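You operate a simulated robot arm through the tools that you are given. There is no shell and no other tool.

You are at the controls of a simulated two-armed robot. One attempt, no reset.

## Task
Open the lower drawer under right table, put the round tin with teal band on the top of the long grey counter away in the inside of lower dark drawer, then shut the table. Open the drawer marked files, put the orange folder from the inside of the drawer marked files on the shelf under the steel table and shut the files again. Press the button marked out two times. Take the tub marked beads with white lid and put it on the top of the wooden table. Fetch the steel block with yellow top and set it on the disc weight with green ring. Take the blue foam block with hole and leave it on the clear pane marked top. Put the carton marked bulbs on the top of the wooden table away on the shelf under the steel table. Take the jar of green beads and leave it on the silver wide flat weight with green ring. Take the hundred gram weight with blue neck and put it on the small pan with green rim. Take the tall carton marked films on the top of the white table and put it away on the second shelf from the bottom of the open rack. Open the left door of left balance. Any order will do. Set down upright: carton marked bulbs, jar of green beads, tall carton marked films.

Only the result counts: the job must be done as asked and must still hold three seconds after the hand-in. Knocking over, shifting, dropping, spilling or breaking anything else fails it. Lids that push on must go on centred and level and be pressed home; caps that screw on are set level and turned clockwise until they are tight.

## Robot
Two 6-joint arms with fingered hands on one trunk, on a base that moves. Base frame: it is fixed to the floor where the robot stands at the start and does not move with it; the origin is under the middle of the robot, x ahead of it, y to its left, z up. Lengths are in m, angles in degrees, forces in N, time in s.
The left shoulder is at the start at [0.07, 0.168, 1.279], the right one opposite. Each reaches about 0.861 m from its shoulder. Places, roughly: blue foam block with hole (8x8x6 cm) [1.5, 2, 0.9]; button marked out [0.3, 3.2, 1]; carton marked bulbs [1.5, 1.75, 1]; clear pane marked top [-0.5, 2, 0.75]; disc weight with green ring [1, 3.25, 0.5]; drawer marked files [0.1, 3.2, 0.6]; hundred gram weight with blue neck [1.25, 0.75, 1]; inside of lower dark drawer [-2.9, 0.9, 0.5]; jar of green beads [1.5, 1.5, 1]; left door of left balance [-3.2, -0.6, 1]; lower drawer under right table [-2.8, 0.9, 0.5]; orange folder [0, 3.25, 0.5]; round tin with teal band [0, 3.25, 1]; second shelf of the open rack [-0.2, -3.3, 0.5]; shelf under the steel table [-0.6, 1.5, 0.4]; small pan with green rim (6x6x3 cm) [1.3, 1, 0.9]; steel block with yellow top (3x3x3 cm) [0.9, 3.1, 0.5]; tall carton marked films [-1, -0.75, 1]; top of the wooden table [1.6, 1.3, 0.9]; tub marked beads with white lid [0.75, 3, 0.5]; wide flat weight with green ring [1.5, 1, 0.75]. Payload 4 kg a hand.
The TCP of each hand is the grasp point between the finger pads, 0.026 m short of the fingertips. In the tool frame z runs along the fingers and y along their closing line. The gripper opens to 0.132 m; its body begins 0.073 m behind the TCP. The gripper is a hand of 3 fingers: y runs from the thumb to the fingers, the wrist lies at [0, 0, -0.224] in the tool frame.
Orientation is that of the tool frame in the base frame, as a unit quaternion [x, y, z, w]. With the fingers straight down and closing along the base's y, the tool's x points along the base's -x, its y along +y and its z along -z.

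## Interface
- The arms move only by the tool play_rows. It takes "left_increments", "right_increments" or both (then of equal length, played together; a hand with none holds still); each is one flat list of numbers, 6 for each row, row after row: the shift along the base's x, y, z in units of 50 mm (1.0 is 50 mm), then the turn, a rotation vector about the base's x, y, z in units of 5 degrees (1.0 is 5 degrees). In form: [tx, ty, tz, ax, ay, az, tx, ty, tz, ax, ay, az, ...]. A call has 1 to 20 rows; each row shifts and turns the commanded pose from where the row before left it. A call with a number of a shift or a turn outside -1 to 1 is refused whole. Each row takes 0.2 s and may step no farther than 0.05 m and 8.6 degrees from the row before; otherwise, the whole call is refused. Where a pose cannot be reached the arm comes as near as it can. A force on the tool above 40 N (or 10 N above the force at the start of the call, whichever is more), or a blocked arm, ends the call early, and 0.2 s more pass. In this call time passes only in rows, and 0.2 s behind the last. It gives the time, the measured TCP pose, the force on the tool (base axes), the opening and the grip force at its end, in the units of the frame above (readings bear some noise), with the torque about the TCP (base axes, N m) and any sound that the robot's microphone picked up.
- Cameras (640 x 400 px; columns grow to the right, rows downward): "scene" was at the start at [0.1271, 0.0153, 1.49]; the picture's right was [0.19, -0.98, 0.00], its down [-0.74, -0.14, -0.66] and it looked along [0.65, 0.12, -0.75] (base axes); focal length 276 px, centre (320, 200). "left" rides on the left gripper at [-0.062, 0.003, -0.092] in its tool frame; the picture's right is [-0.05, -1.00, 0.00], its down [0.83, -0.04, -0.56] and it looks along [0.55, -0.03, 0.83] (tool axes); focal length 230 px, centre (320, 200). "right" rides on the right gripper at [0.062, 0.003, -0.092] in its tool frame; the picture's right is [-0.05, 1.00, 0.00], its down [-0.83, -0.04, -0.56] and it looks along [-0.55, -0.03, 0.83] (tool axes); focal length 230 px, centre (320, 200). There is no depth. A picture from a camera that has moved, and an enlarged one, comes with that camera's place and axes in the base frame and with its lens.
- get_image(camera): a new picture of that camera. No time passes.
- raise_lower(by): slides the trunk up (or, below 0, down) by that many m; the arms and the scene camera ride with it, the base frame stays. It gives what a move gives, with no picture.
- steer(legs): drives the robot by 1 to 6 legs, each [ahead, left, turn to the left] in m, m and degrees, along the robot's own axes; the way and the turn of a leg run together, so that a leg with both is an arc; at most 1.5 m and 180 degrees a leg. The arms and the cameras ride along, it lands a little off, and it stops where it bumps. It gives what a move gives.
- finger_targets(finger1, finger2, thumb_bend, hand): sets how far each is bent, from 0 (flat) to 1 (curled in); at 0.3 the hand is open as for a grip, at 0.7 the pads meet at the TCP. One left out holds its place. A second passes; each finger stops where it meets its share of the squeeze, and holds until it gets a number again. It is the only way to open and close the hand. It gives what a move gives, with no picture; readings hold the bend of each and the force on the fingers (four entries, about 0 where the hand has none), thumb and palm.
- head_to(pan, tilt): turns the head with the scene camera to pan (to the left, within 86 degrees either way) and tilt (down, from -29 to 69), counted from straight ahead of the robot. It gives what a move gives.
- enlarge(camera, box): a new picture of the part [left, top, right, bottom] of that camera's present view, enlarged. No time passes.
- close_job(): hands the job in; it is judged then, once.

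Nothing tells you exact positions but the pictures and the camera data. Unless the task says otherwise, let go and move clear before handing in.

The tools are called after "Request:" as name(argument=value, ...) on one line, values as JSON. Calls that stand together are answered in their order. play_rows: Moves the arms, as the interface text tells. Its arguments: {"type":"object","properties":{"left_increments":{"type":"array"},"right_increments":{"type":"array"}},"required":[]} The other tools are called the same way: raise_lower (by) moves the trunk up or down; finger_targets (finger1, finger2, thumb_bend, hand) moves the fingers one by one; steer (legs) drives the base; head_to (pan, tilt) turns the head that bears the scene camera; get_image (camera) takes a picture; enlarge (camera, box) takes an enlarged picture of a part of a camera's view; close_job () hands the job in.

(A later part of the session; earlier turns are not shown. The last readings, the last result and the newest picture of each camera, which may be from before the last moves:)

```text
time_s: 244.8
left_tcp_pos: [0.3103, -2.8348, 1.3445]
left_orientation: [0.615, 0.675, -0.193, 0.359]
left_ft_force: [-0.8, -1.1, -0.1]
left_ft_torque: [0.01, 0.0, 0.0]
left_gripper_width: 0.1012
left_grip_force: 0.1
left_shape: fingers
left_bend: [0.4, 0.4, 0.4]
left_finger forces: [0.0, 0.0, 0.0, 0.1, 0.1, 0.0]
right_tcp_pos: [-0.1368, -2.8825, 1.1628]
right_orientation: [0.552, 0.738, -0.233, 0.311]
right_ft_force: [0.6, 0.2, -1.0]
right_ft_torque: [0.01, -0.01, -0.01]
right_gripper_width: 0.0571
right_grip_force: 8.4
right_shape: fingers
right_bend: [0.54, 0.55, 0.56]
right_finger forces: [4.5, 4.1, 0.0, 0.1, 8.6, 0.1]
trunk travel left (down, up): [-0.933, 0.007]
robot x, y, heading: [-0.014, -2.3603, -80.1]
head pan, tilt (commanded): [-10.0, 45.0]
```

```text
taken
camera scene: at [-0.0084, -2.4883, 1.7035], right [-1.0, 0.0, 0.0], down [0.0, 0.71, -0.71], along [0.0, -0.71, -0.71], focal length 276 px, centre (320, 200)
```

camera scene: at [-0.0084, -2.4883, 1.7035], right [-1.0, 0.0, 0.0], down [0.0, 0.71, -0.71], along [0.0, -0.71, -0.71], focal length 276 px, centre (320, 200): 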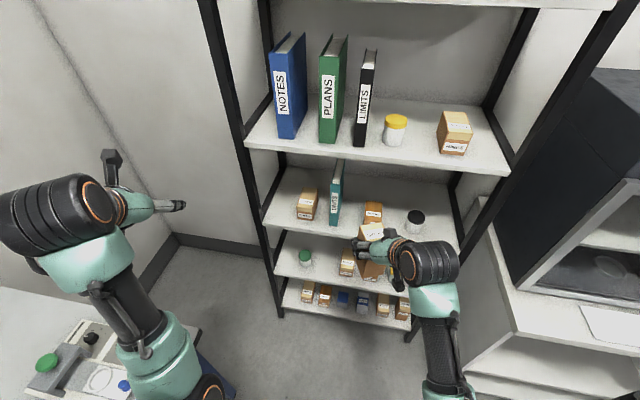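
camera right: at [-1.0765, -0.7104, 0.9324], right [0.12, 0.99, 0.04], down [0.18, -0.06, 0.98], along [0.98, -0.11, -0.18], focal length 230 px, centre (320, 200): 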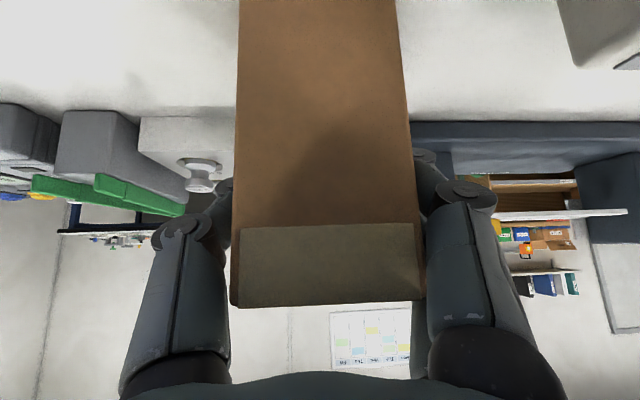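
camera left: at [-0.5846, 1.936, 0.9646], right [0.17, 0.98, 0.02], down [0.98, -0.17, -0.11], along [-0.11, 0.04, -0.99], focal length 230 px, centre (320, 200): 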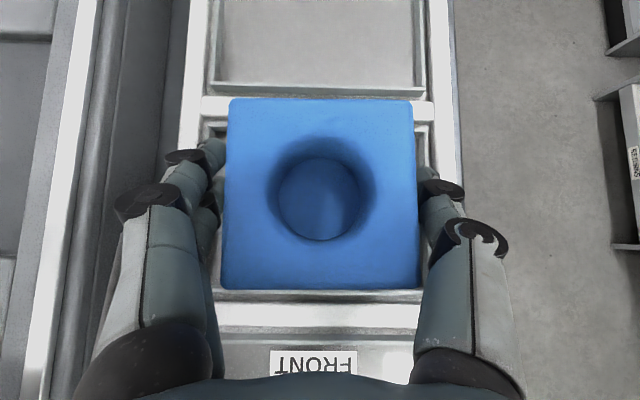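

Front view of the rack: the gap on the second shelf is centred about x = −0.039, shelf surface near z ≈ 0.555. First I raise the left hand so it stays clear of the blue table when the trunk goes down.

Request:
play_rows(left_increments=[0, 0.3, 0.8, 0, 0, 0, 0, 0.3, 0.8, 0, 0, 0, 0, 0.3, 0.8, 0, 0, 0], right_increments=[0, 0, 0, 0, 0, -1, 0, 0, 0, 0, 0, -1, 0, 0, 0, 0, 0, -1])

Request:
raise_lower(by=-0.3)

Request:
get_image(camera="scene")

```text
time_s: 245.6
left_tcp_pos: [0.3327, -2.8118, 1.3919]
left_orientation: [0.603, 0.677, -0.135, 0.4]
left_ft_force: [-0.3, 0.2, -0.7]
left_ft_torque: [-0.02, -0.02, 0.0]
left_gripper_width: 0.1013
left_grip_force: 0.1
left_shape: fingers
left_bend: [0.4, 0.4, 0.4]
left_finger forces: [0.0, 0.0, 0.0, 0.0, 0.1, 0.0]
left hand out of reach, approached as far as the arm can: row 1, 2, 3
right_tcp_pos: [-0.1738, -2.8923, 1.1645]
right_orientation: [0.596, 0.695, -0.318, 0.249]
right_ft_force: [-0.6, 0.5, -1.5]
right_ft_torque: [0.0, -0.01, -0.04]
right_gripper_width: 0.0568
right_grip_force: 9.0
right_shape: fingers
right_bend: [0.54, 0.55, 0.56]
right_finger forces: [4.7, 4.1, 0.0, 0.0, 8.9, 0.1]
trunk travel left (down, up): [-0.933, 0.007]
robot x, y, heading: [-0.0135, -2.3566, -80.0]
head pan, tilt (commanded): [-10.0, 45.0]
stopped in row 3 (left hand): the arm was blocked; the commanded pose is now the measured one
```

```text
time_s: 248.6
left_tcp_pos: [0.3342, -2.8108, 1.0904]
left_orientation: [0.603, 0.677, -0.134, 0.4]
left_ft_force: [-0.6, -0.5, 0.4]
left_ft_torque: [-0.03, 0.0, 0.01]
left_gripper_width: 0.1013
left_grip_force: 0.0
left_shape: fingers
left_bend: [0.4, 0.4, 0.4]
left_finger forces: [0.1, 0.0, 0.1, 0.0, 0.0, 0.0]
right_tcp_pos: [-0.173, -2.8916, 0.8641]
right_orientation: [0.596, 0.694, -0.319, 0.249]
right_ft_force: [-0.6, -0.8, -1.2]
right_ft_torque: [0.0, -0.04, 0.0]
right_gripper_width: 0.0568
right_grip_force: 8.9
right_shape: fingers
right_bend: [0.54, 0.55, 0.56]
right_finger forces: [4.7, 4.1, 0.1, 0.0, 8.7, 0.1]
trunk travel left (down, up): [-0.633, 0.307]
robot x, y, heading: [-0.0177, -2.3631, -80.0]
head pan, tilt (commanded): [-10.0, 45.0]
```

```text
taken
camera scene: at [-0.0083, -2.4882, 1.4035], right [-1.0, 0.0, 0.0], down [0.0, 0.71, -0.71], along [0.0, -0.71, -0.71], focal length 276 px, centre (320, 200)
```

scene: 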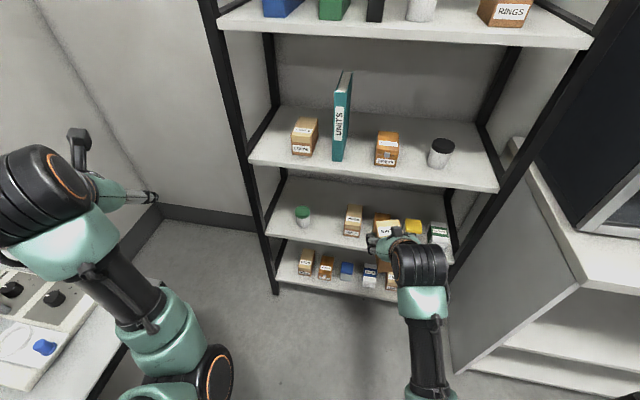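

The hand rolled about 8° when it reached its turning limit; I'll correct that now, and zoom on the shelf to fix its height and front edge.

Request:
play_rows(right_increments=[0, 0, 0, -0.04, -0.84, 0, 0, 0, 0, -0.04, -0.84, 0])

Request:
enlarge(camera="scene", box=[250, 160, 470, 300])

Request:
get_image(camera="right")

```text
time_s: 249.2
left_tcp_pos: [0.3328, -2.8106, 1.092]
left_orientation: [0.604, 0.676, -0.135, 0.399]
left_ft_force: [0.2, 0.8, 0.1]
left_ft_torque: [0.0, -0.01, 0.01]
left_gripper_width: 0.1017
left_grip_force: 0.0
left_shape: fingers
left_bend: [0.4, 0.4, 0.4]
left_finger forces: [0.0, 0.0, 0.0, 0.0, 0.0, 0.0]
right_tcp_pos: [-0.1732, -2.8934, 0.8646]
right_orientation: [0.619, 0.671, -0.275, 0.302]
right_ft_force: [-0.3, 0.7, -1.2]
right_ft_torque: [0.02, 0.05, 0.01]
right_gripper_width: 0.0574
right_grip_force: 8.9
right_shape: fingers
right_bend: [0.54, 0.55, 0.56]
right_finger forces: [4.5, 4.0, 0.0, 0.1, 8.6, 0.1]
trunk travel left (down, up): [-0.633, 0.307]
robot x, y, heading: [-0.0153, -2.3633, -80.1]
head pan, tilt (commanded): [-10.0, 45.0]
```

```text
2.86 times, centred on (360, 230) of scene
camera zoom: at [-0.0089, -2.4883, 1.4035], right [-1.0, 0.0, 0.0], down [0.0, 0.71, -0.71], along [0.0, -0.71, -0.71], focal length 790 px, centre (206, 114)
```

zoom: 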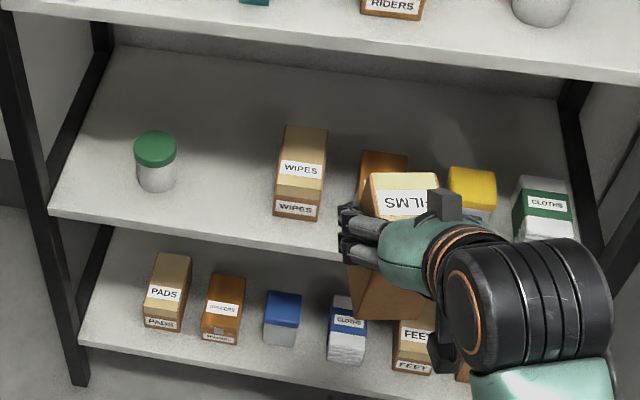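

```text
taken
camera right: at [-0.18, -2.7834, 0.8792], right [1.0, 0.05, 0.04], down [-0.04, -0.14, 0.99], along [0.06, -0.99, -0.14], focal length 230 px, centre (320, 200)
```

right: 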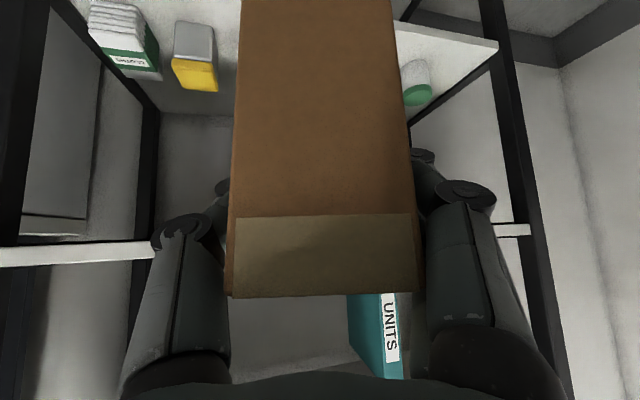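

The hand is level again. The shelf is at about z ≈ 0.54 with the gap centred at x = −0.034 between the can and the WIPES box. Lowering the trunk and lifting the left hand a bit more.

Request:
raise_lower(by=-0.19)

Request:
play_rows(left_increments=[0, 0, 0.8, 0, 0, 0, 0, 0, 0.8, 0, 0, 0], right_increments=[0.5, 0, 0, 0.23, 0.02, 0, 0.5, 0, 0, 0.23, 0.02, 0])

Request:
get_image(camera="right")

Request:
get_image(camera="scene")

```text
time_s: 251.3
left_tcp_pos: [0.3336, -2.8096, 0.9025]
left_orientation: [0.604, 0.676, -0.135, 0.399]
left_ft_force: [-0.2, -1.0, 0.4]
left_ft_torque: [0.02, -0.03, -0.01]
left_gripper_width: 0.1016
left_grip_force: 0.1
left_shape: fingers
left_bend: [0.4, 0.4, 0.4]
left_finger forces: [0.1, 0.0, 0.0, 0.0, 0.1, 0.0]
right_tcp_pos: [-0.1721, -2.8926, 0.6734]
right_orientation: [0.618, 0.672, -0.275, 0.301]
right_ft_force: [0.2, -0.1, -0.4]
right_ft_torque: [-0.01, -0.01, 0.03]
right_gripper_width: 0.0568
right_grip_force: 8.3
right_shape: fingers
right_bend: [0.54, 0.55, 0.56]
right_finger forces: [4.7, 4.1, 0.0, 0.0, 8.9, 0.0]
trunk travel left (down, up): [-0.443, 0.497]
robot x, y, heading: [-0.019, -2.3568, -80.0]
head pan, tilt (commanded): [-10.0, 45.0]
```

```text
time_s: 252.0
left_tcp_pos: [0.3507, -2.8073, 0.9352]
left_orientation: [0.588, 0.68, -0.091, 0.428]
left_ft_force: [0.4, 0.5, -0.7]
left_ft_torque: [0.0, 0.01, 0.01]
left_gripper_width: 0.1017
left_grip_force: 0.1
left_shape: fingers
left_bend: [0.4, 0.4, 0.4]
left_finger forces: [0.1, 0.0, 0.1, 0.0, 0.1, 0.1]
left hand out of reach, approached as far as the arm can: row 1, 2
right_tcp_pos: [-0.1734, -2.8966, 0.6662]
right_orientation: [0.587, 0.706, -0.321, 0.234]
right_ft_force: [1.0, 0.0, -1.3]
right_ft_torque: [-0.01, -0.02, -0.04]
right_gripper_width: 0.0569
right_grip_force: 8.8
right_shape: fingers
right_bend: [0.54, 0.55, 0.56]
right_finger forces: [4.8, 4.2, 0.1, 0.1, 8.7, 0.0]
trunk travel left (down, up): [-0.443, 0.497]
robot x, y, heading: [-0.0175, -2.3564, -80.1]
head pan, tilt (commanded): [-10.0, 45.0]
stopped in row 2 (right hand): the arm was blocked; the commanded pose is now the measured one
```

```text
taken
camera right: at [-0.1796, -2.7878, 0.6849], right [0.99, 0.07, -0.14], down [0.15, -0.17, 0.97], along [0.05, -0.98, -0.17], focal length 230 px, centre (320, 200)
```

right: 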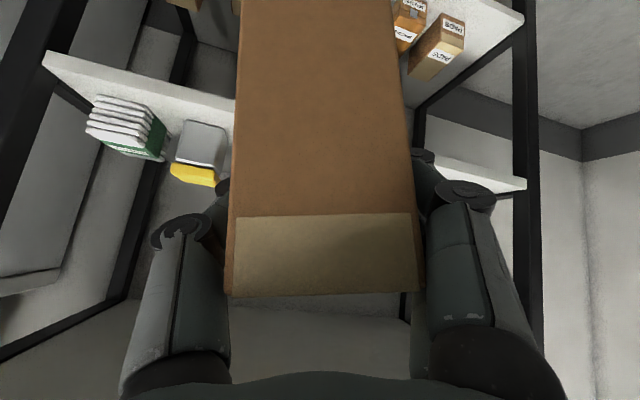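

```text
taken
camera scene: at [-0.008, -2.4882, 1.2135], right [-1.0, 0.0, 0.0], down [0.0, 0.71, -0.71], along [0.0, -0.71, -0.71], focal length 276 px, centre (320, 200)
```

scene: 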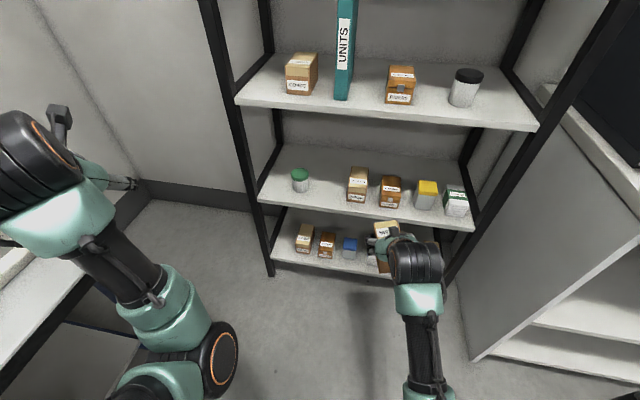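

The right arm can't work inboard with that wrist angle. I'll turn the hand 25° counter-clockwise and level it; that pose reaches inward better, and the carton can stand obliquely.

Request:
play_rows(right_increments=[0, 0, 0, 0.121, -0.395, 0.953, 0, 0, 0, 0.121, -0.395, 0.953, 0, 0, 0, 0.121, -0.395, 0.953, 0, 0, 0, 0.121, -0.395, 0.953, 0, 0, 0, 0.121, -0.395, 0.953])

Request:
get_image(camera="right")

```text
time_s: 253.2
left_tcp_pos: [0.3489, -2.8061, 0.9346]
left_orientation: [0.59, 0.679, -0.091, 0.427]
left_ft_force: [0.4, -0.3, -0.3]
left_ft_torque: [0.0, 0.02, -0.01]
left_gripper_width: 0.1015
left_grip_force: 0.1
left_shape: fingers
left_bend: [0.4, 0.4, 0.4]
left_finger forces: [0.0, 0.0, 0.0, 0.0, 0.0, 0.0]
right_tcp_pos: [-0.1726, -2.8955, 0.6664]
right_orientation: [0.461, 0.796, -0.194, 0.34]
right_ft_force: [-0.2, 0.4, 0.1]
right_ft_torque: [0.0, 0.0, -0.01]
right_gripper_width: 0.0569
right_grip_force: 8.7
right_shape: fingers
right_bend: [0.54, 0.55, 0.56]
right_finger forces: [4.7, 4.2, 0.0, 0.0, 8.8, 0.0]
trunk travel left (down, up): [-0.443, 0.497]
robot x, y, heading: [-0.0154, -2.3575, -80.0]
head pan, tilt (commanded): [-10.0, 45.0]
```

```text
taken
camera right: at [-0.226, -2.8008, 0.6856], right [0.88, 0.47, 0.04], down [0.05, -0.18, 0.98], along [0.47, -0.87, -0.18], focal length 230 px, centre (320, 200)
```

right: 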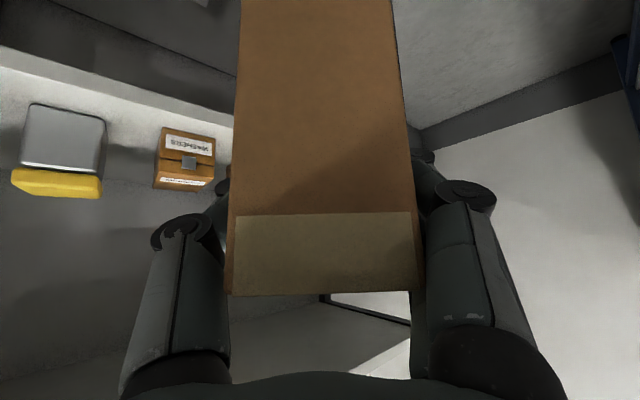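

Level and turned. Rolling forward 12 cm, then shifting the carton sideways in front of the gap.

Request:
steer(legs=[[0.12, 0, 0]])

Request:
play_rows(right_increments=[0.8, 0.05, 0, 0, 0, 0, 0.8, 0.05, 0, 0, 0, 0, 0.6, 0, 0, 0, 0, 0])

Request:
get_image(camera="scene")

Request:
get_image(camera="right")

```text
time_s: 254.4
left_tcp_pos: [0.3694, -2.9255, 0.9338]
left_orientation: [0.59, 0.679, -0.091, 0.427]
left_ft_force: [-0.1, 0.4, 0.3]
left_ft_torque: [0.03, -0.01, 0.04]
left_gripper_width: 0.1017
left_grip_force: 0.0
left_shape: fingers
left_bend: [0.4, 0.4, 0.4]
left_finger forces: [0.1, 0.0, 0.0, 0.0, 0.0, 0.0]
right_tcp_pos: [-0.1546, -3.0131, 0.6657]
right_orientation: [0.463, 0.796, -0.194, 0.339]
right_ft_force: [0.1, 0.0, -0.9]
right_ft_torque: [0.01, -0.02, 0.0]
right_gripper_width: 0.0567
right_grip_force: 8.6
right_shape: fingers
right_bend: [0.54, 0.55, 0.56]
right_finger forces: [4.7, 4.2, 0.0, 0.0, 8.8, 0.1]
trunk travel left (down, up): [-0.443, 0.497]
robot x, y, heading: [0.0041, -2.4765, -80.1]
head pan, tilt (commanded): [-10.0, 45.0]
```

```text
time_s: 255.4
left_tcp_pos: [0.3692, -2.9236, 0.934]
left_orientation: [0.589, 0.679, -0.091, 0.428]
left_ft_force: [-0.9, -1.1, -0.3]
left_ft_torque: [0.02, 0.02, 0.01]
left_gripper_width: 0.1015
left_grip_force: 0.0
left_shape: fingers
left_bend: [0.4, 0.4, 0.4]
left_finger forces: [0.0, 0.1, 0.0, 0.0, 0.1, 0.1]
right_tcp_pos: [-0.0672, -3.0131, 0.6569]
right_orientation: [0.449, 0.81, -0.219, 0.307]
right_ft_force: [-0.4, 0.1, -1.2]
right_ft_torque: [-0.01, 0.01, -0.01]
right_gripper_width: 0.0567
right_grip_force: 8.1
right_shape: fingers
right_bend: [0.54, 0.55, 0.56]
right_finger forces: [4.7, 4.1, 0.1, 0.0, 8.6, 0.0]
trunk travel left (down, up): [-0.443, 0.497]
robot x, y, heading: [0.001, -2.4749, -80.2]
head pan, tilt (commanded): [-10.0, 45.0]
stopped in row 3 (right hand): the arm was blocked; the commanded pose is now the measured one
```

```text
taken
camera scene: at [0.012, -2.6054, 1.2135], right [-1.0, 0.0, 0.0], down [0.0, 0.71, -0.71], along [0.0, -0.71, -0.71], focal length 276 px, centre (320, 200)
```

scene: 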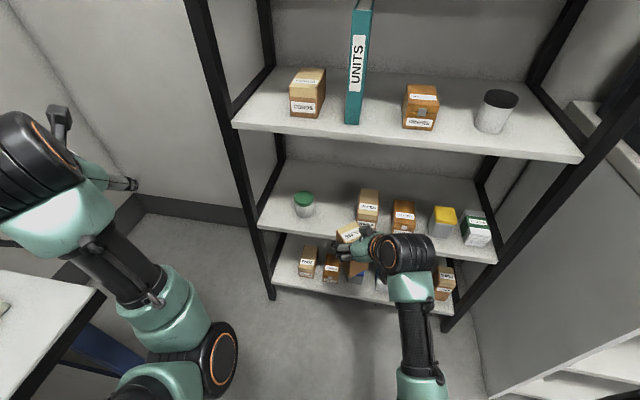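

```text
taken
camera right: at [-0.1197, -2.9173, 0.6795], right [0.88, 0.47, -0.04], down [0.14, -0.16, 0.98], along [0.45, -0.87, -0.21], focal length 230 px, centre (320, 200)
```

right: 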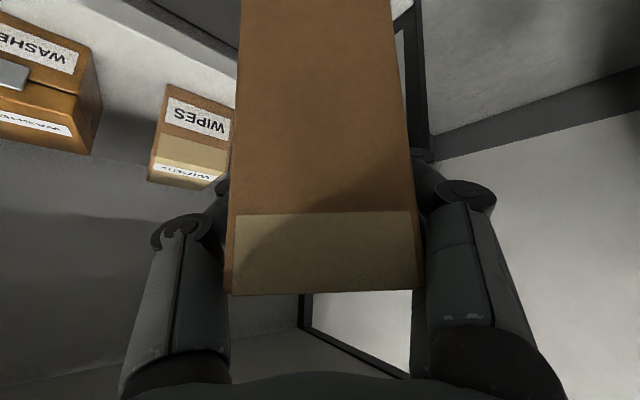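

The arm is at its inboard limit again, so I'll shift the base 5 cm left instead, then re-level and push in.

Request:
steer(legs=[[0, 0.055, 0]])

Request:
play_rows(right_increments=[-0.4, -0.5, 0.1, 0.2, -0.4, 0, 0, -0.7, 0.1, 0.2, -0.4, 0])

Request:
enlarge(camera="scene", box=[230, 150, 510, 320])

Request:
get_image(camera="right")

```text
time_s: 256.4
left_tcp_pos: [0.4252, -2.9159, 0.9345]
left_orientation: [0.59, 0.679, -0.091, 0.428]
left_ft_force: [0.7, -0.2, 0.2]
left_ft_torque: [0.01, 0.03, -0.03]
left_gripper_width: 0.1014
left_grip_force: 0.0
left_shape: fingers
left_bend: [0.4, 0.4, 0.4]
left_finger forces: [0.1, 0.1, 0.0, 0.1, 0.1, 0.1]
right_tcp_pos: [-0.0141, -3.0046, 0.6573]
right_orientation: [0.449, 0.81, -0.22, 0.307]
right_ft_force: [0.1, -1.0, -1.3]
right_ft_torque: [0.03, 0.0, -0.04]
right_gripper_width: 0.057
right_grip_force: 8.1
right_shape: fingers
right_bend: [0.54, 0.55, 0.56]
right_finger forces: [4.8, 4.1, 0.0, 0.0, 8.7, 0.0]
trunk travel left (down, up): [-0.443, 0.497]
robot x, y, heading: [0.0562, -2.4657, -80.1]
head pan, tilt (commanded): [-10.0, 45.0]
```

```text
time_s: 257.0
left_tcp_pos: [0.4238, -2.9168, 0.9351]
left_orientation: [0.589, 0.679, -0.091, 0.429]
left_ft_force: [0.0, -0.4, -0.9]
left_ft_torque: [0.02, 0.01, 0.01]
left_gripper_width: 0.1013
left_grip_force: 0.1
left_shape: fingers
left_bend: [0.4, 0.4, 0.4]
left_finger forces: [0.1, 0.0, 0.1, 0.1, 0.0, 0.0]
right_tcp_pos: [-0.0349, -3.0639, 0.6649]
right_orientation: [0.463, 0.802, -0.189, 0.326]
right_ft_force: [0.3, -0.2, -0.9]
right_ft_torque: [-0.03, 0.01, 0.02]
right_gripper_width: 0.0566
right_grip_force: 8.5
right_shape: fingers
right_bend: [0.54, 0.55, 0.56]
right_finger forces: [4.7, 4.2, 0.1, 0.1, 8.8, 0.1]
trunk travel left (down, up): [-0.443, 0.497]
robot x, y, heading: [0.0528, -2.4677, -80.0]
head pan, tilt (commanded): [-10.0, 45.0]
```

```text
2.29 times, centred on (370, 235) of scene
camera zoom: at [0.0666, -2.5968, 1.2134], right [-1.0, 0.0, 0.0], down [0.0, 0.71, -0.71], along [0.0, -0.71, -0.71], focal length 632 px, centre (206, 120)
```

zoom: 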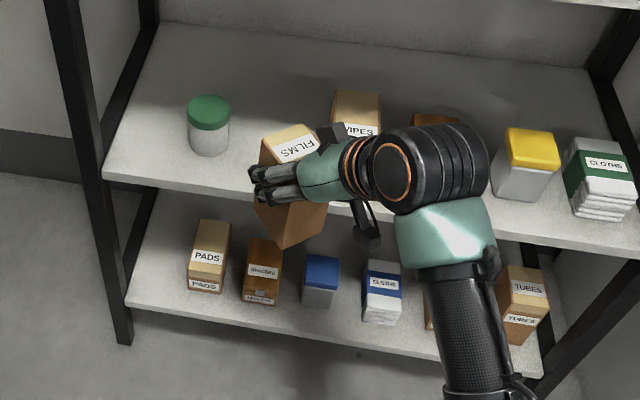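

```text
taken
camera right: at [-0.0874, -2.9688, 0.6883], right [0.88, 0.47, 0.04], down [0.07, -0.2, 0.98], along [0.47, -0.86, -0.21], focal length 230 px, centre (320, 200)
```

right: 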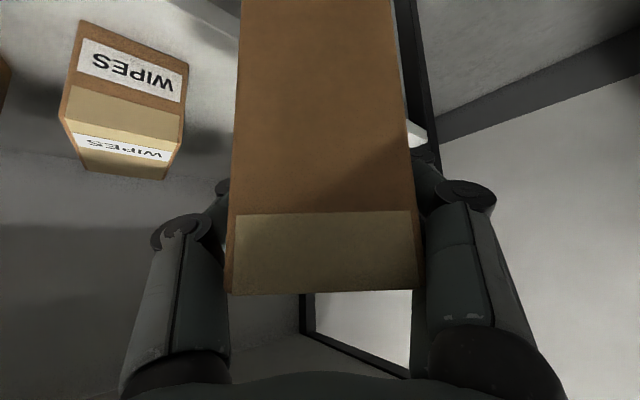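

Carton is lined up with the gap. Pushing it in over the shelf.

Request:
play_rows(right_increments=[0, -0.85, 0, 0, 0, 0, 0, -0.85, 0, 0, 0, 0, 0, -0.7, 0, 0, 0, 0])

Request:
enlarge(camera="scene", box=[230, 150, 510, 320])

Request:
get_image(camera="right")

```text
time_s: 257.8
left_tcp_pos: [0.4247, -2.9166, 0.9344]
left_orientation: [0.59, 0.679, -0.091, 0.428]
left_ft_force: [0.0, 0.0, -0.6]
left_ft_torque: [0.02, 0.01, 0.0]
left_gripper_width: 0.1017
left_grip_force: 0.0
left_shape: fingers
left_bend: [0.4, 0.4, 0.4]
left_finger forces: [0.1, 0.0, 0.1, 0.0, 0.1, 0.0]
right_tcp_pos: [-0.0324, -3.184, 0.6663]
right_orientation: [0.462, 0.803, -0.188, 0.328]
right_ft_force: [-1.2, -0.5, -1.0]
right_ft_torque: [-0.02, 0.05, -0.02]
right_gripper_width: 0.0569
right_grip_force: 9.6
right_shape: fingers
right_bend: [0.54, 0.55, 0.56]
right_finger forces: [4.6, 4.1, 0.0, 0.0, 8.7, 0.0]
trunk travel left (down, up): [-0.443, 0.497]
robot x, y, heading: [0.0571, -2.4657, -80.2]
head pan, tilt (commanded): [-10.0, 45.0]
```

```text
2.29 times, centred on (370, 235) of scene
camera zoom: at [0.0663, -2.597, 1.2133], right [-1.0, 0.0, 0.0], down [0.0, 0.71, -0.71], along [0.0, -0.71, -0.71], focal length 632 px, centre (206, 120)
```

zoom: 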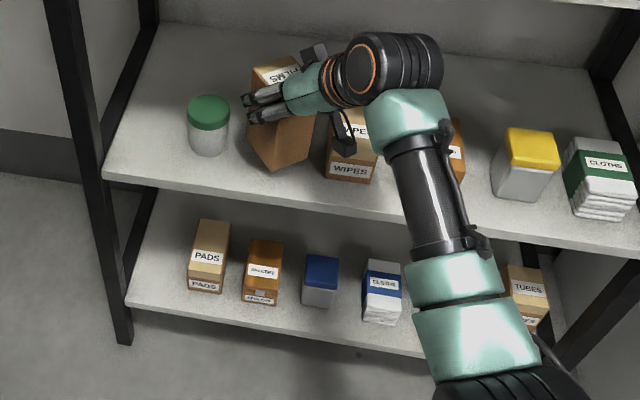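

```text
taken
camera right: at [-0.0846, -3.0895, 0.6888], right [0.88, 0.47, 0.04], down [0.07, -0.2, 0.98], along [0.47, -0.86, -0.21], focal length 230 px, centre (320, 200)
```

right: 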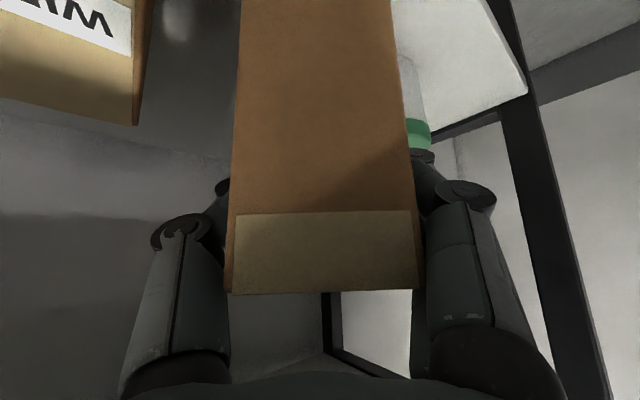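

The carton hangs in the gap with room on both sides. Lowering to the shelf.

Request:
play_rows(right_increments=[0, 0, -0.3, 0, 0, 0])

Request:
play_rows(right_increments=[0, 0, -0.14, 0, 0, 0])

```text
time_s: 258.2
left_tcp_pos: [0.4242, -2.9149, 0.9358]
left_orientation: [0.591, 0.678, -0.092, 0.428]
left_ft_force: [0.3, 0.7, 0.9]
left_ft_torque: [-0.03, -0.02, -0.01]
left_gripper_width: 0.1013
left_grip_force: 0.1
left_shape: fingers
left_bend: [0.4, 0.4, 0.4]
left_finger forces: [0.0, 0.0, 0.1, 0.1, 0.0, 0.1]
right_tcp_pos: [-0.0332, -3.1845, 0.6512]
right_orientation: [0.462, 0.802, -0.19, 0.328]
right_ft_force: [0.7, 0.5, -0.7]
right_ft_torque: [-0.02, 0.03, -0.03]
right_gripper_width: 0.0569
right_grip_force: 8.9
right_shape: fingers
right_bend: [0.54, 0.55, 0.56]
right_finger forces: [4.7, 4.1, 0.1, 0.1, 8.6, 0.0]
trunk travel left (down, up): [-0.443, 0.497]
robot x, y, heading: [0.0541, -2.4684, -80.1]
head pan, tilt (commanded): [-10.0, 45.0]
```

```text
time_s: 258.6
left_tcp_pos: [0.4238, -2.9155, 0.9347]
left_orientation: [0.59, 0.678, -0.091, 0.428]
left_ft_force: [0.3, 1.0, 0.8]
left_ft_torque: [0.01, 0.01, -0.01]
left_gripper_width: 0.1014
left_grip_force: 0.1
left_shape: fingers
left_bend: [0.4, 0.4, 0.4]
left_finger forces: [0.0, 0.0, 0.1, 0.0, 0.0, 0.0]
right_tcp_pos: [-0.0328, -3.184, 0.6452]
right_orientation: [0.462, 0.803, -0.188, 0.327]
right_ft_force: [-0.7, -0.8, -1.1]
right_ft_torque: [0.01, -0.08, -0.02]
right_gripper_width: 0.0569
right_grip_force: 8.6
right_shape: fingers
right_bend: [0.54, 0.55, 0.56]
right_finger forces: [4.7, 4.0, 0.0, 0.1, 8.7, 0.0]
trunk travel left (down, up): [-0.443, 0.497]
robot x, y, heading: [0.0594, -2.4661, -80.2]
head pan, tilt (commanded): [-10.0, 45.0]
```

Not touching yet; continuing down in small steps.

Request:
play_rows(right_increments=[0, 0, -0.12, 0, 0, 0])

Request:
play_rows(right_increments=[0, 0, -0.1, 0, 0, 0])

```text
time_s: 259.0
left_tcp_pos: [0.4241, -2.9161, 0.9343]
left_orientation: [0.591, 0.678, -0.091, 0.428]
left_ft_force: [-0.5, -0.1, 0.4]
left_ft_torque: [0.02, 0.03, -0.01]
left_gripper_width: 0.1017
left_grip_force: 0.1
left_shape: fingers
left_bend: [0.4, 0.4, 0.4]
left_finger forces: [0.0, 0.1, 0.1, 0.0, 0.0, 0.0]
right_tcp_pos: [-0.0338, -3.1838, 0.6384]
right_orientation: [0.462, 0.802, -0.189, 0.327]
right_ft_force: [-0.1, -0.2, -1.5]
right_ft_torque: [-0.01, -0.01, 0.0]
right_gripper_width: 0.057
right_grip_force: 9.0
right_shape: fingers
right_bend: [0.54, 0.55, 0.56]
right_finger forces: [4.7, 4.1, 0.0, 0.0, 8.6, 0.0]
trunk travel left (down, up): [-0.443, 0.497]
robot x, y, heading: [0.0565, -2.4687, -80.0]
head pan, tilt (commanded): [-10.0, 45.0]
```

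```text
time_s: 259.4
left_tcp_pos: [0.4241, -2.9154, 0.9352]
left_orientation: [0.59, 0.679, -0.091, 0.428]
left_ft_force: [-0.2, -0.3, -1.1]
left_ft_torque: [0.04, -0.01, 0.02]
left_gripper_width: 0.1017
left_grip_force: 0.0
left_shape: fingers
left_bend: [0.4, 0.4, 0.4]
left_finger forces: [0.0, 0.1, 0.0, 0.0, 0.0, 0.0]
right_tcp_pos: [-0.0346, -3.1842, 0.6352]
right_orientation: [0.461, 0.803, -0.189, 0.327]
right_ft_force: [-0.1, -1.2, -1.3]
right_ft_torque: [-0.01, 0.05, -0.01]
right_gripper_width: 0.0569
right_grip_force: 8.4
right_shape: fingers
right_bend: [0.54, 0.55, 0.56]
right_finger forces: [4.6, 4.2, 0.1, 0.1, 8.8, 0.0]
trunk travel left (down, up): [-0.443, 0.497]
robot x, y, heading: [0.0569, -2.4657, -80.3]
head pan, tilt (commanded): [-10.0, 45.0]
```

Request:
play_rows(right_increments=[0, 0, -0.12, 0, 0, 0])

Request:
play_rows(right_increments=[0, 0, -0.1, 0, 0, 0])

Request:
enlarge(camera="scene", box=[230, 150, 510, 320])

```text
time_s: 259.8
left_tcp_pos: [0.4242, -2.9132, 0.9355]
left_orientation: [0.59, 0.679, -0.091, 0.428]
left_ft_force: [0.2, 0.3, -0.4]
left_ft_torque: [0.0, -0.03, 0.0]
left_gripper_width: 0.1013
left_grip_force: 0.1
left_shape: fingers
left_bend: [0.4, 0.4, 0.4]
left_finger forces: [0.1, 0.0, 0.0, 0.0, 0.1, 0.0]
right_tcp_pos: [-0.0334, -3.1841, 0.6327]
right_orientation: [0.46, 0.802, -0.192, 0.331]
right_ft_force: [-1.0, 0.3, 11.1]
right_ft_torque: [-0.14, -0.08, -0.01]
right_gripper_width: 0.057
right_grip_force: 9.8
right_shape: fingers
right_bend: [0.54, 0.55, 0.56]
right_finger forces: [5.1, 4.1, 0.1, 0.0, 9.5, 0.0]
trunk travel left (down, up): [-0.443, 0.497]
robot x, y, heading: [0.0572, -2.467, -79.9]
head pan, tilt (commanded): [-10.0, 45.0]
```

```text
time_s: 260.2
left_tcp_pos: [0.4251, -2.9132, 0.9368]
left_orientation: [0.588, 0.679, -0.093, 0.429]
left_ft_force: [-0.2, -0.5, 0.5]
left_ft_torque: [-0.01, -0.01, 0.01]
left_gripper_width: 0.1017
left_grip_force: 0.2
left_shape: fingers
left_bend: [0.4, 0.4, 0.4]
left_finger forces: [0.0, 0.0, 0.0, 0.0, 0.0, 0.0]
right_tcp_pos: [-0.0329, -3.184, 0.6284]
right_orientation: [0.46, 0.802, -0.191, 0.33]
right_ft_force: [0.5, 0.7, 18.6]
right_ft_torque: [-0.14, -0.09, 0.02]
right_gripper_width: 0.0566
right_grip_force: 11.1
right_shape: fingers
right_bend: [0.55, 0.55, 0.56]
right_finger forces: [5.6, 5.5, 0.0, 0.1, 11.6, 0.1]
trunk travel left (down, up): [-0.443, 0.497]
robot x, y, heading: [0.0565, -2.4646, -80.3]
head pan, tilt (commanded): [-10.0, 45.0]
```

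```text
2.29 times, centred on (370, 235) of scene
camera zoom: at [0.0665, -2.5929, 1.2141], right [-1.0, 0.0, 0.0], down [0.0, 0.71, -0.71], along [0.0, -0.71, -0.71], focal length 632 px, centre (206, 120)
```

zoom: 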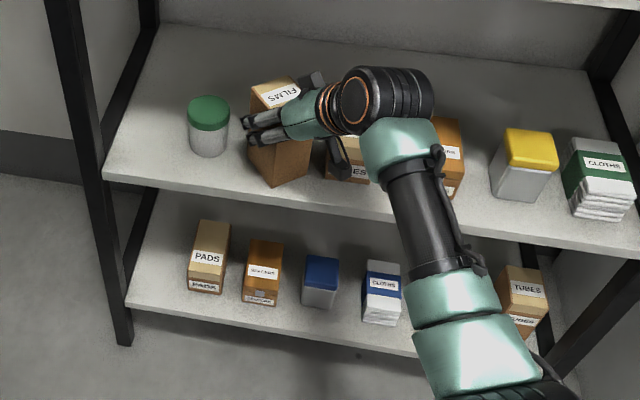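

The force acts right under the carton, so it's standing on the shelf. Relieving and opening the fingers just enough.

Request:
play_rows(right_increments=[0, 0, 0.08, 0, 0, 0])

Request:
finger_targets(hand="right", finger1=0.47, finger2=0.47, thumb_bend=0.47)

Request:
get_image(camera="right")

Request:
enlarge(camera="scene", box=[230, 150, 510, 320])

```text
time_s: 260.6
left_tcp_pos: [0.4247, -2.9145, 0.9356]
left_orientation: [0.589, 0.679, -0.091, 0.429]
left_ft_force: [-0.7, -0.3, -1.0]
left_ft_torque: [0.02, 0.0, -0.02]
left_gripper_width: 0.1014
left_grip_force: 0.1
left_shape: fingers
left_bend: [0.4, 0.4, 0.4]
left_finger forces: [0.0, 0.0, 0.1, 0.0, 0.0, 0.0]
right_tcp_pos: [-0.0338, -3.1837, 0.6287]
right_orientation: [0.462, 0.802, -0.19, 0.327]
right_ft_force: [0.3, -4.6, 12.8]
right_ft_torque: [-0.19, -0.14, 0.0]
right_gripper_width: 0.0569
right_grip_force: 10.5
right_shape: fingers
right_bend: [0.55, 0.55, 0.56]
right_finger forces: [5.4, 5.1, 0.0, 0.0, 11.2, 0.1]
trunk travel left (down, up): [-0.443, 0.497]
robot x, y, heading: [0.0542, -2.4617, -79.9]
head pan, tilt (commanded): [-10.0, 45.0]
```

```text
time_s: 261.6
left_tcp_pos: [0.4237, -2.9156, 0.9361]
left_orientation: [0.589, 0.679, -0.092, 0.428]
left_ft_force: [0.4, -0.8, 0.2]
left_ft_torque: [-0.02, 0.0, -0.02]
left_gripper_width: 0.1018
left_grip_force: 0.1
left_shape: fingers
left_bend: [0.4, 0.4, 0.4]
left_finger forces: [0.0, 0.1, 0.1, 0.0, 0.0, 0.0]
right_tcp_pos: [-0.0342, -3.1837, 0.6262]
right_orientation: [0.461, 0.803, -0.189, 0.327]
right_ft_force: [-0.5, 0.1, 0.7]
right_ft_torque: [-0.01, 0.0, -0.03]
right_gripper_width: 0.0774
right_grip_force: 0.1
right_shape: fingers
right_bend: [0.47, 0.47, 0.47]
right_finger forces: [0.0, 0.1, 0.0, 0.1, 0.5, 0.0]
trunk travel left (down, up): [-0.443, 0.497]
robot x, y, heading: [0.0602, -2.4624, -80.2]
head pan, tilt (commanded): [-10.0, 45.0]
```

```text
taken
camera right: at [-0.0868, -3.0889, 0.6491], right [0.88, 0.47, 0.04], down [0.07, -0.2, 0.98], along [0.47, -0.86, -0.21], focal length 230 px, centre (320, 200)
```

right: 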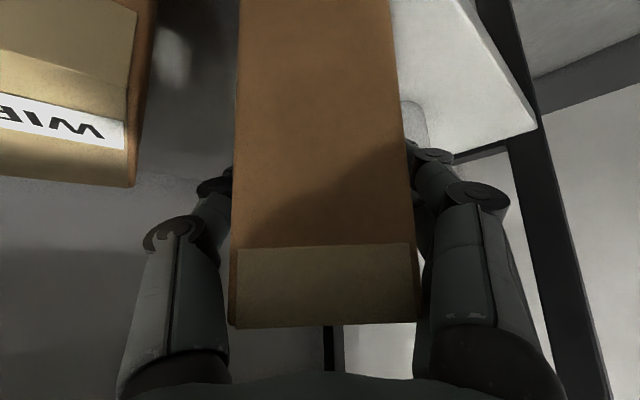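

```text
2.29 times, centred on (370, 235) of scene
camera zoom: at [0.0661, -2.5961, 1.2134], right [-1.0, 0.0, 0.0], down [0.0, 0.71, -0.71], along [0.0, -0.71, -0.71], focal length 632 px, centre (206, 120)
```

zoom: 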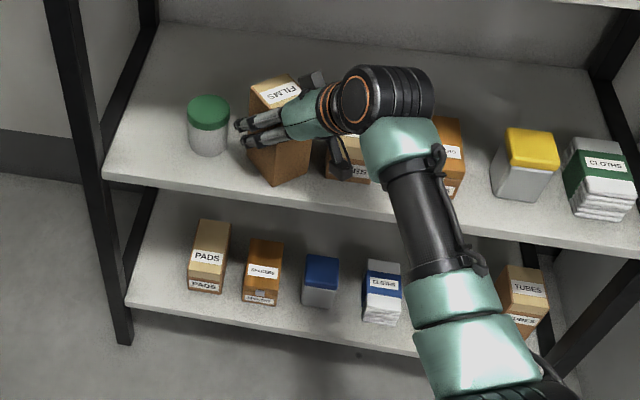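

It stands free (just a light thumb touch). Opening the thumb slightly, then backing out along the hand axis.

Request:
finger_targets(hand="right", thumb_bend=0.43)

Request:
play_rows(right_increments=[-0.17, 0.3, 0.36, 0, 0, 0, -0.3, 0.52, 0.6, 0, 0, 0, -0.3, 0.52, 0.6, 0, 0, 0, -0.3, 0.7, 0.3, 0, 0, 0, -0.2, 0.9, 0, 0, 0, 0, -0.2, 0.9, 0, 0, 0, 0])

Request:
enlarge(camera="scene", box=[230, 150, 510, 320])

```text
time_s: 262.6
left_tcp_pos: [0.424, -2.914, 0.935]
left_orientation: [0.59, 0.679, -0.091, 0.428]
left_ft_force: [-0.6, -0.4, 0.1]
left_ft_torque: [0.01, -0.01, -0.01]
left_gripper_width: 0.1016
left_grip_force: 0.0
left_shape: fingers
left_bend: [0.4, 0.4, 0.4]
left_finger forces: [0.0, 0.0, 0.0, 0.1, 0.1, 0.1]
right_tcp_pos: [-0.0339, -3.185, 0.6266]
right_orientation: [0.461, 0.803, -0.189, 0.327]
right_ft_force: [0.4, -0.8, -0.5]
right_ft_torque: [-0.04, -0.03, 0.02]
right_gripper_width: 0.0841
right_grip_force: 0.2
right_shape: fingers
right_bend: [0.47, 0.47, 0.43]
right_finger forces: [0.1, 0.0, 0.1, 0.1, 0.2, 0.0]
trunk travel left (down, up): [-0.443, 0.497]
robot x, y, heading: [0.0585, -2.4641, -79.9]
head pan, tilt (commanded): [-10.0, 45.0]
```

```text
time_s: 264.0
left_tcp_pos: [0.4234, -2.9146, 0.9355]
left_orientation: [0.589, 0.679, -0.091, 0.429]
left_ft_force: [0.0, -0.5, 0.0]
left_ft_torque: [0.02, -0.02, 0.02]
left_gripper_width: 0.1017
left_grip_force: 0.0
left_shape: fingers
left_bend: [0.4, 0.4, 0.4]
left_finger forces: [0.0, 0.0, 0.0, 0.1, 0.0, 0.0]
right_tcp_pos: [-0.1075, -2.9893, 0.7211]
right_orientation: [0.461, 0.803, -0.189, 0.328]
right_ft_force: [0.3, -0.1, 1.0]
right_ft_torque: [0.01, -0.02, -0.01]
right_gripper_width: 0.084
right_grip_force: 0.1
right_shape: fingers
right_bend: [0.47, 0.47, 0.43]
right_finger forces: [0.0, 0.0, 0.0, 0.1, 0.0, 0.0]
trunk travel left (down, up): [-0.443, 0.497]
robot x, y, heading: [0.0573, -2.4656, -79.9]
head pan, tilt (commanded): [-10.0, 45.0]
```

```text
2.29 times, centred on (370, 235) of scene
camera zoom: at [0.0652, -2.5948, 1.2136], right [-1.0, 0.0, 0.0], down [0.0, 0.71, -0.71], along [0.0, -0.71, -0.71], focal length 632 px, centre (206, 120)
```

zoom: 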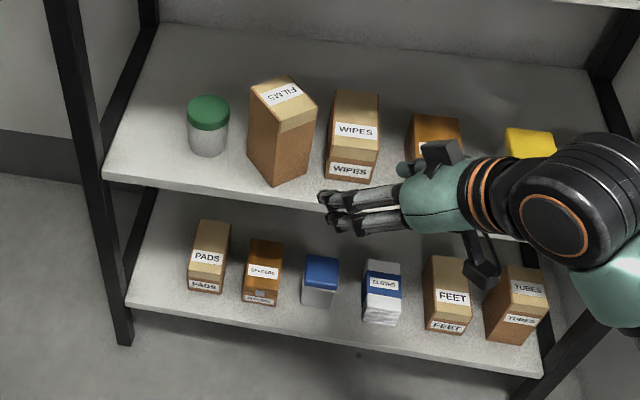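

The FILMS carton stands upright on the second shelf. Now backing away, raising the trunk and heading west toward the balances.

Request:
steer(legs=[[-0.25, 0, 0]])

Request:
raise_lower(by=0.4)

Request:
steer(legs=[[0, 0, -110]])

Request:
head_to(pan=0, tilt=25)

Request:
get_image(camera="scene")

```text
time_s: 265.8
left_tcp_pos: [0.381, -2.6692, 0.9357]
left_orientation: [0.589, 0.679, -0.091, 0.428]
left_ft_force: [0.4, -1.0, -0.5]
left_ft_torque: [0.03, 0.02, 0.01]
left_gripper_width: 0.1014
left_grip_force: 0.1
left_shape: fingers
left_bend: [0.4, 0.4, 0.4]
left_finger forces: [0.0, 0.0, 0.0, 0.1, 0.0, 0.0]
right_tcp_pos: [-0.149, -2.7446, 0.7214]
right_orientation: [0.461, 0.802, -0.19, 0.329]
right_ft_force: [-0.1, 0.8, 0.2]
right_ft_torque: [-0.02, 0.0, 0.02]
right_gripper_width: 0.0841
right_grip_force: 0.1
right_shape: fingers
right_bend: [0.47, 0.47, 0.43]
right_finger forces: [0.0, 0.0, 0.0, 0.0, 0.1, 0.0]
trunk travel left (down, up): [-0.443, 0.497]
robot x, y, heading: [0.0115, -2.2216, -80.4]
head pan, tilt (commanded): [-10.0, 45.0]
```

```text
time_s: 269.6
left_tcp_pos: [0.3818, -2.6708, 1.3353]
left_orientation: [0.59, 0.678, -0.092, 0.428]
left_ft_force: [-0.2, 0.6, -0.2]
left_ft_torque: [-0.01, -0.01, -0.02]
left_gripper_width: 0.1016
left_grip_force: 0.1
left_shape: fingers
left_bend: [0.4, 0.4, 0.4]
left_finger forces: [0.1, 0.0, 0.0, 0.0, 0.0, 0.1]
right_tcp_pos: [-0.1504, -2.7448, 1.1198]
right_orientation: [0.463, 0.802, -0.19, 0.326]
right_ft_force: [-0.1, 0.2, -1.2]
right_ft_torque: [-0.01, -0.01, 0.02]
right_gripper_width: 0.0841
right_grip_force: 0.0
right_shape: fingers
right_bend: [0.47, 0.47, 0.43]
right_finger forces: [0.0, 0.1, 0.0, 0.0, 0.0, 0.0]
trunk travel left (down, up): [-0.843, 0.097]
robot x, y, heading: [0.0135, -2.2212, -80.4]
head pan, tilt (commanded): [-10.0, 45.0]
```

```text
time_s: 274.6
left_tcp_pos: [-0.5311, -2.4147, 1.3354]
left_orientation: [0.895, -0.09, -0.402, 0.174]
left_ft_force: [-0.5, -0.1, 0.6]
left_ft_torque: [-0.01, 0.01, 0.01]
left_gripper_width: 0.1016
left_grip_force: 0.1
left_shape: fingers
left_bend: [0.4, 0.4, 0.4]
left_finger forces: [0.0, 0.1, 0.0, 0.1, 0.0, 0.0]
right_tcp_pos: [-0.4236, -1.8893, 1.1214]
right_orientation: [0.922, 0.086, -0.376, 0.034]
right_ft_force: [-0.7, -0.2, 0.2]
right_ft_torque: [-0.03, 0.02, 0.02]
right_gripper_width: 0.0842
right_grip_force: 0.0
right_shape: fingers
right_bend: [0.47, 0.47, 0.43]
right_finger forces: [0.0, 0.1, 0.0, 0.0, 0.1, 0.0]
trunk travel left (down, up): [-0.843, 0.097]
robot x, y, heading: [0.0151, -2.2178, 170.1]
head pan, tilt (commanded): [-10.0, 45.0]
```

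```text
time_s: 275.4
left_tcp_pos: [-0.5309, -2.4159, 1.3348]
left_orientation: [0.895, -0.09, -0.402, 0.173]
left_ft_force: [0.1, 0.0, 0.2]
left_ft_torque: [-0.02, -0.01, -0.01]
left_gripper_width: 0.1015
left_grip_force: 0.1
left_shape: fingers
left_bend: [0.4, 0.4, 0.4]
left_finger forces: [0.1, 0.0, 0.0, 0.1, 0.0, 0.1]
right_tcp_pos: [-0.424, -1.8886, 1.1202]
right_orientation: [0.922, 0.086, -0.375, 0.034]
right_ft_force: [0.2, 0.0, 0.0]
right_ft_torque: [0.01, 0.01, 0.05]
right_gripper_width: 0.0842
right_grip_force: 0.0
right_shape: fingers
right_bend: [0.47, 0.47, 0.43]
right_finger forces: [0.0, 0.0, 0.1, 0.0, 0.1, 0.0]
trunk travel left (down, up): [-0.843, 0.097]
robot x, y, heading: [0.0124, -2.2206, 170.0]
head pan, tilt (commanded): [0.0, 25.0]
```

```text
taken
camera scene: at [-0.1245, -2.1956, 1.644], right [0.17, 0.99, 0.0], down [0.42, -0.07, -0.91], along [-0.89, 0.15, -0.42], focal length 276 px, centre (320, 200)
```

scene: 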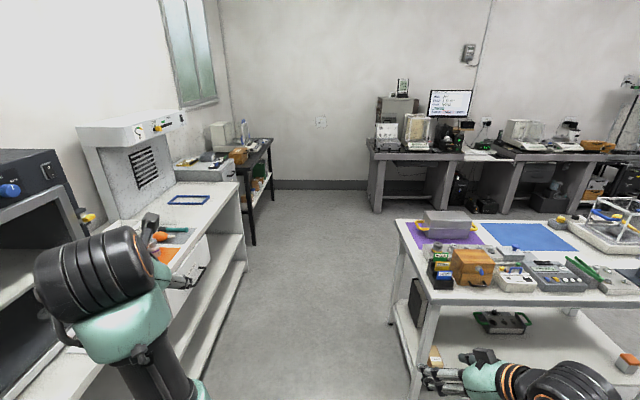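

I can see the balance tables along the west wall. Driving west through the corridor, then north to face the left balance.

Request:
steer(legs=[[1.5, 0.12, 0], [0.65, 0, 0], [0, -1.2, 0]])

Request:
get_image(camera="scene")

```text
refused: leg 1 is longer than a leg can be; nothing moved
```

```text
taken
camera scene: at [-0.1245, -2.1956, 1.644], right [0.17, 0.99, 0.0], down [0.42, -0.07, -0.91], along [-0.89, 0.15, -0.42], focal length 276 px, centre (320, 200)
```

scene: 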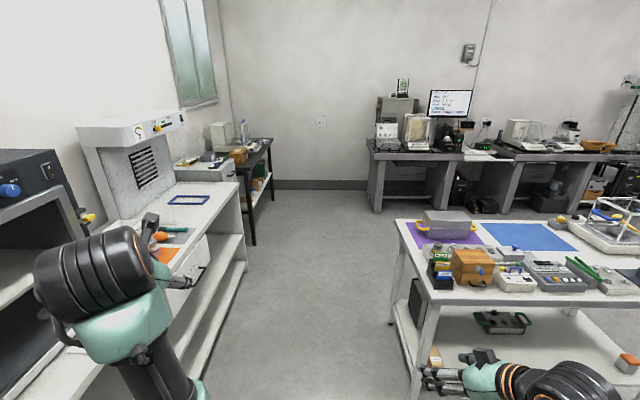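

The leg was slightly too long; splitting it.

Request:
steer(legs=[[1.2, 0.1, 0], [0.95, 0, 0], [0, -1.2, 0]])

Request:
get_image(camera="scene")

```text
time_s: 291.6
left_tcp_pos: [-2.4743, -1.0265, 1.3349]
left_orientation: [0.896, -0.077, -0.399, 0.179]
left_ft_force: [0.3, -0.3, 0.2]
left_ft_torque: [0.01, -0.01, 0.0]
left_gripper_width: 0.1016
left_grip_force: 0.0
left_shape: fingers
left_bend: [0.4, 0.4, 0.4]
left_finger forces: [0.1, 0.0, 0.1, 0.0, 0.1, 0.1]
right_tcp_pos: [-2.3837, -0.4964, 1.1212]
right_orientation: [0.92, 0.101, -0.375, 0.041]
right_ft_force: [-0.8, -0.2, -0.6]
right_ft_torque: [0.02, 0.0, -0.04]
right_gripper_width: 0.0843
right_grip_force: 0.1
right_shape: fingers
right_bend: [0.47, 0.47, 0.43]
right_finger forces: [0.0, 0.0, 0.0, 0.0, 0.0, 0.1]
trunk travel left (down, up): [-0.843, 0.097]
robot x, y, heading: [-1.939, -0.813, 172.4]
head pan, tilt (commanded): [0.0, 25.0]
```

```text
taken
camera scene: at [-2.0752, -0.7937, 1.6441], right [0.14, 0.99, 0.0], down [0.42, -0.06, -0.91], along [-0.9, 0.13, -0.42], focal length 276 px, centre (320, 200)
```

scene: 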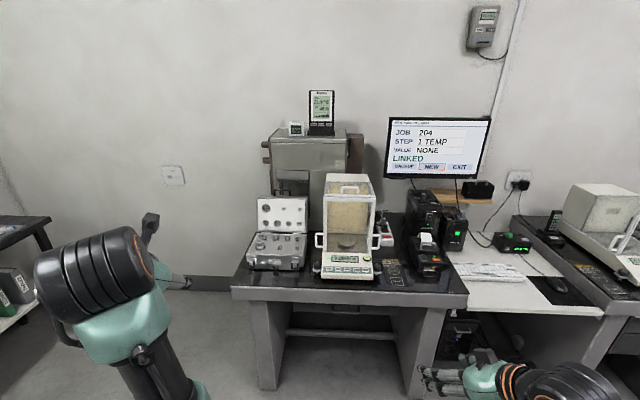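

Here is the left balance with its glass chamber. Zooming in on its doors and handles.

Request:
enlarge(camera="scene", box=[240, 160, 440, 300])

Request:
enlarge(camera="scene", box=[300, 165, 400, 285])

```text
2.86 times, centred on (340, 230) of scene
camera zoom: at [-2.0752, -0.7937, 1.6441], right [0.14, 0.99, 0.0], down [0.42, -0.06, -0.91], along [-0.9, 0.13, -0.42], focal length 790 px, centre (263, 114)
```

zoom: 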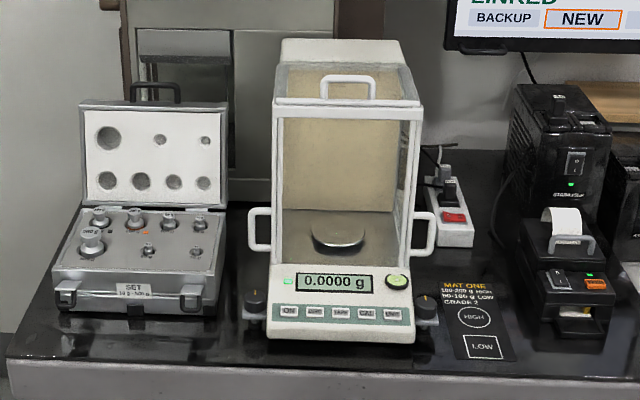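

```text
3.33 times, centred on (350, 225) of scene
camera zoom: at [-2.0752, -0.7937, 1.6441], right [0.14, 0.99, 0.0], down [0.42, -0.06, -0.91], along [-0.9, 0.13, -0.42], focal length 921 px, centre (220, 117)
```

zoom: 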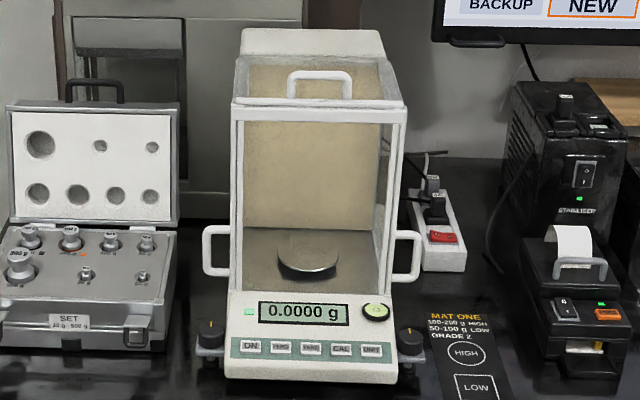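

It is a typical balance: the left side door has a U handle at its front edge and slides back. I'll take a second view from lower to triangulate positions.

Request:
raise_lower(by=-0.25)

Request:
enlarge(camera="scene", box=[240, 80, 440, 220])

```text
time_s: 294.2
left_tcp_pos: [-2.4731, -1.0259, 1.085]
left_orientation: [0.896, -0.076, -0.4, 0.179]
left_ft_force: [-0.7, -0.4, -0.2]
left_ft_torque: [0.02, 0.01, 0.01]
left_gripper_width: 0.1017
left_grip_force: 0.0
left_shape: fingers
left_bend: [0.4, 0.4, 0.4]
left_finger forces: [0.0, 0.1, 0.1, 0.0, 0.0, 0.1]
right_tcp_pos: [-2.3838, -0.4968, 0.8704]
right_orientation: [0.92, 0.1, -0.377, 0.041]
right_ft_force: [-0.9, 0.3, 0.0]
right_ft_torque: [0.0, 0.01, -0.02]
right_gripper_width: 0.084
right_grip_force: 0.2
right_shape: fingers
right_bend: [0.47, 0.47, 0.43]
right_finger forces: [0.1, 0.0, 0.1, 0.0, 0.0, 0.1]
trunk travel left (down, up): [-0.593, 0.347]
robot x, y, heading: [-1.9336, -0.8138, 172.1]
head pan, tilt (commanded): [0.0, 25.0]
```

```text
2.86 times, centred on (340, 150) of scene
camera zoom: at [-2.0749, -0.7931, 1.3941], right [0.14, 0.99, 0.0], down [0.42, -0.06, -0.91], along [-0.9, 0.13, -0.42], focal length 790 px, centre (263, 343)
```

zoom: 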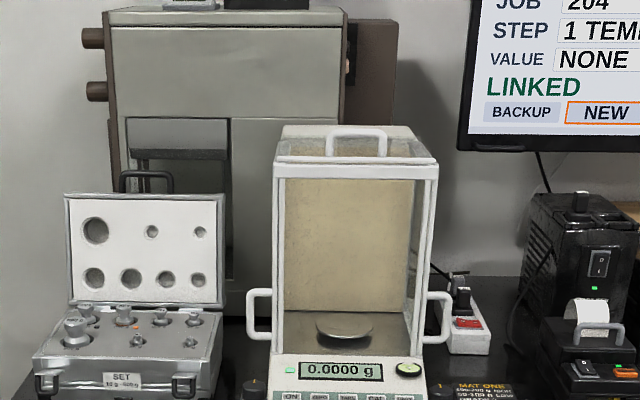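

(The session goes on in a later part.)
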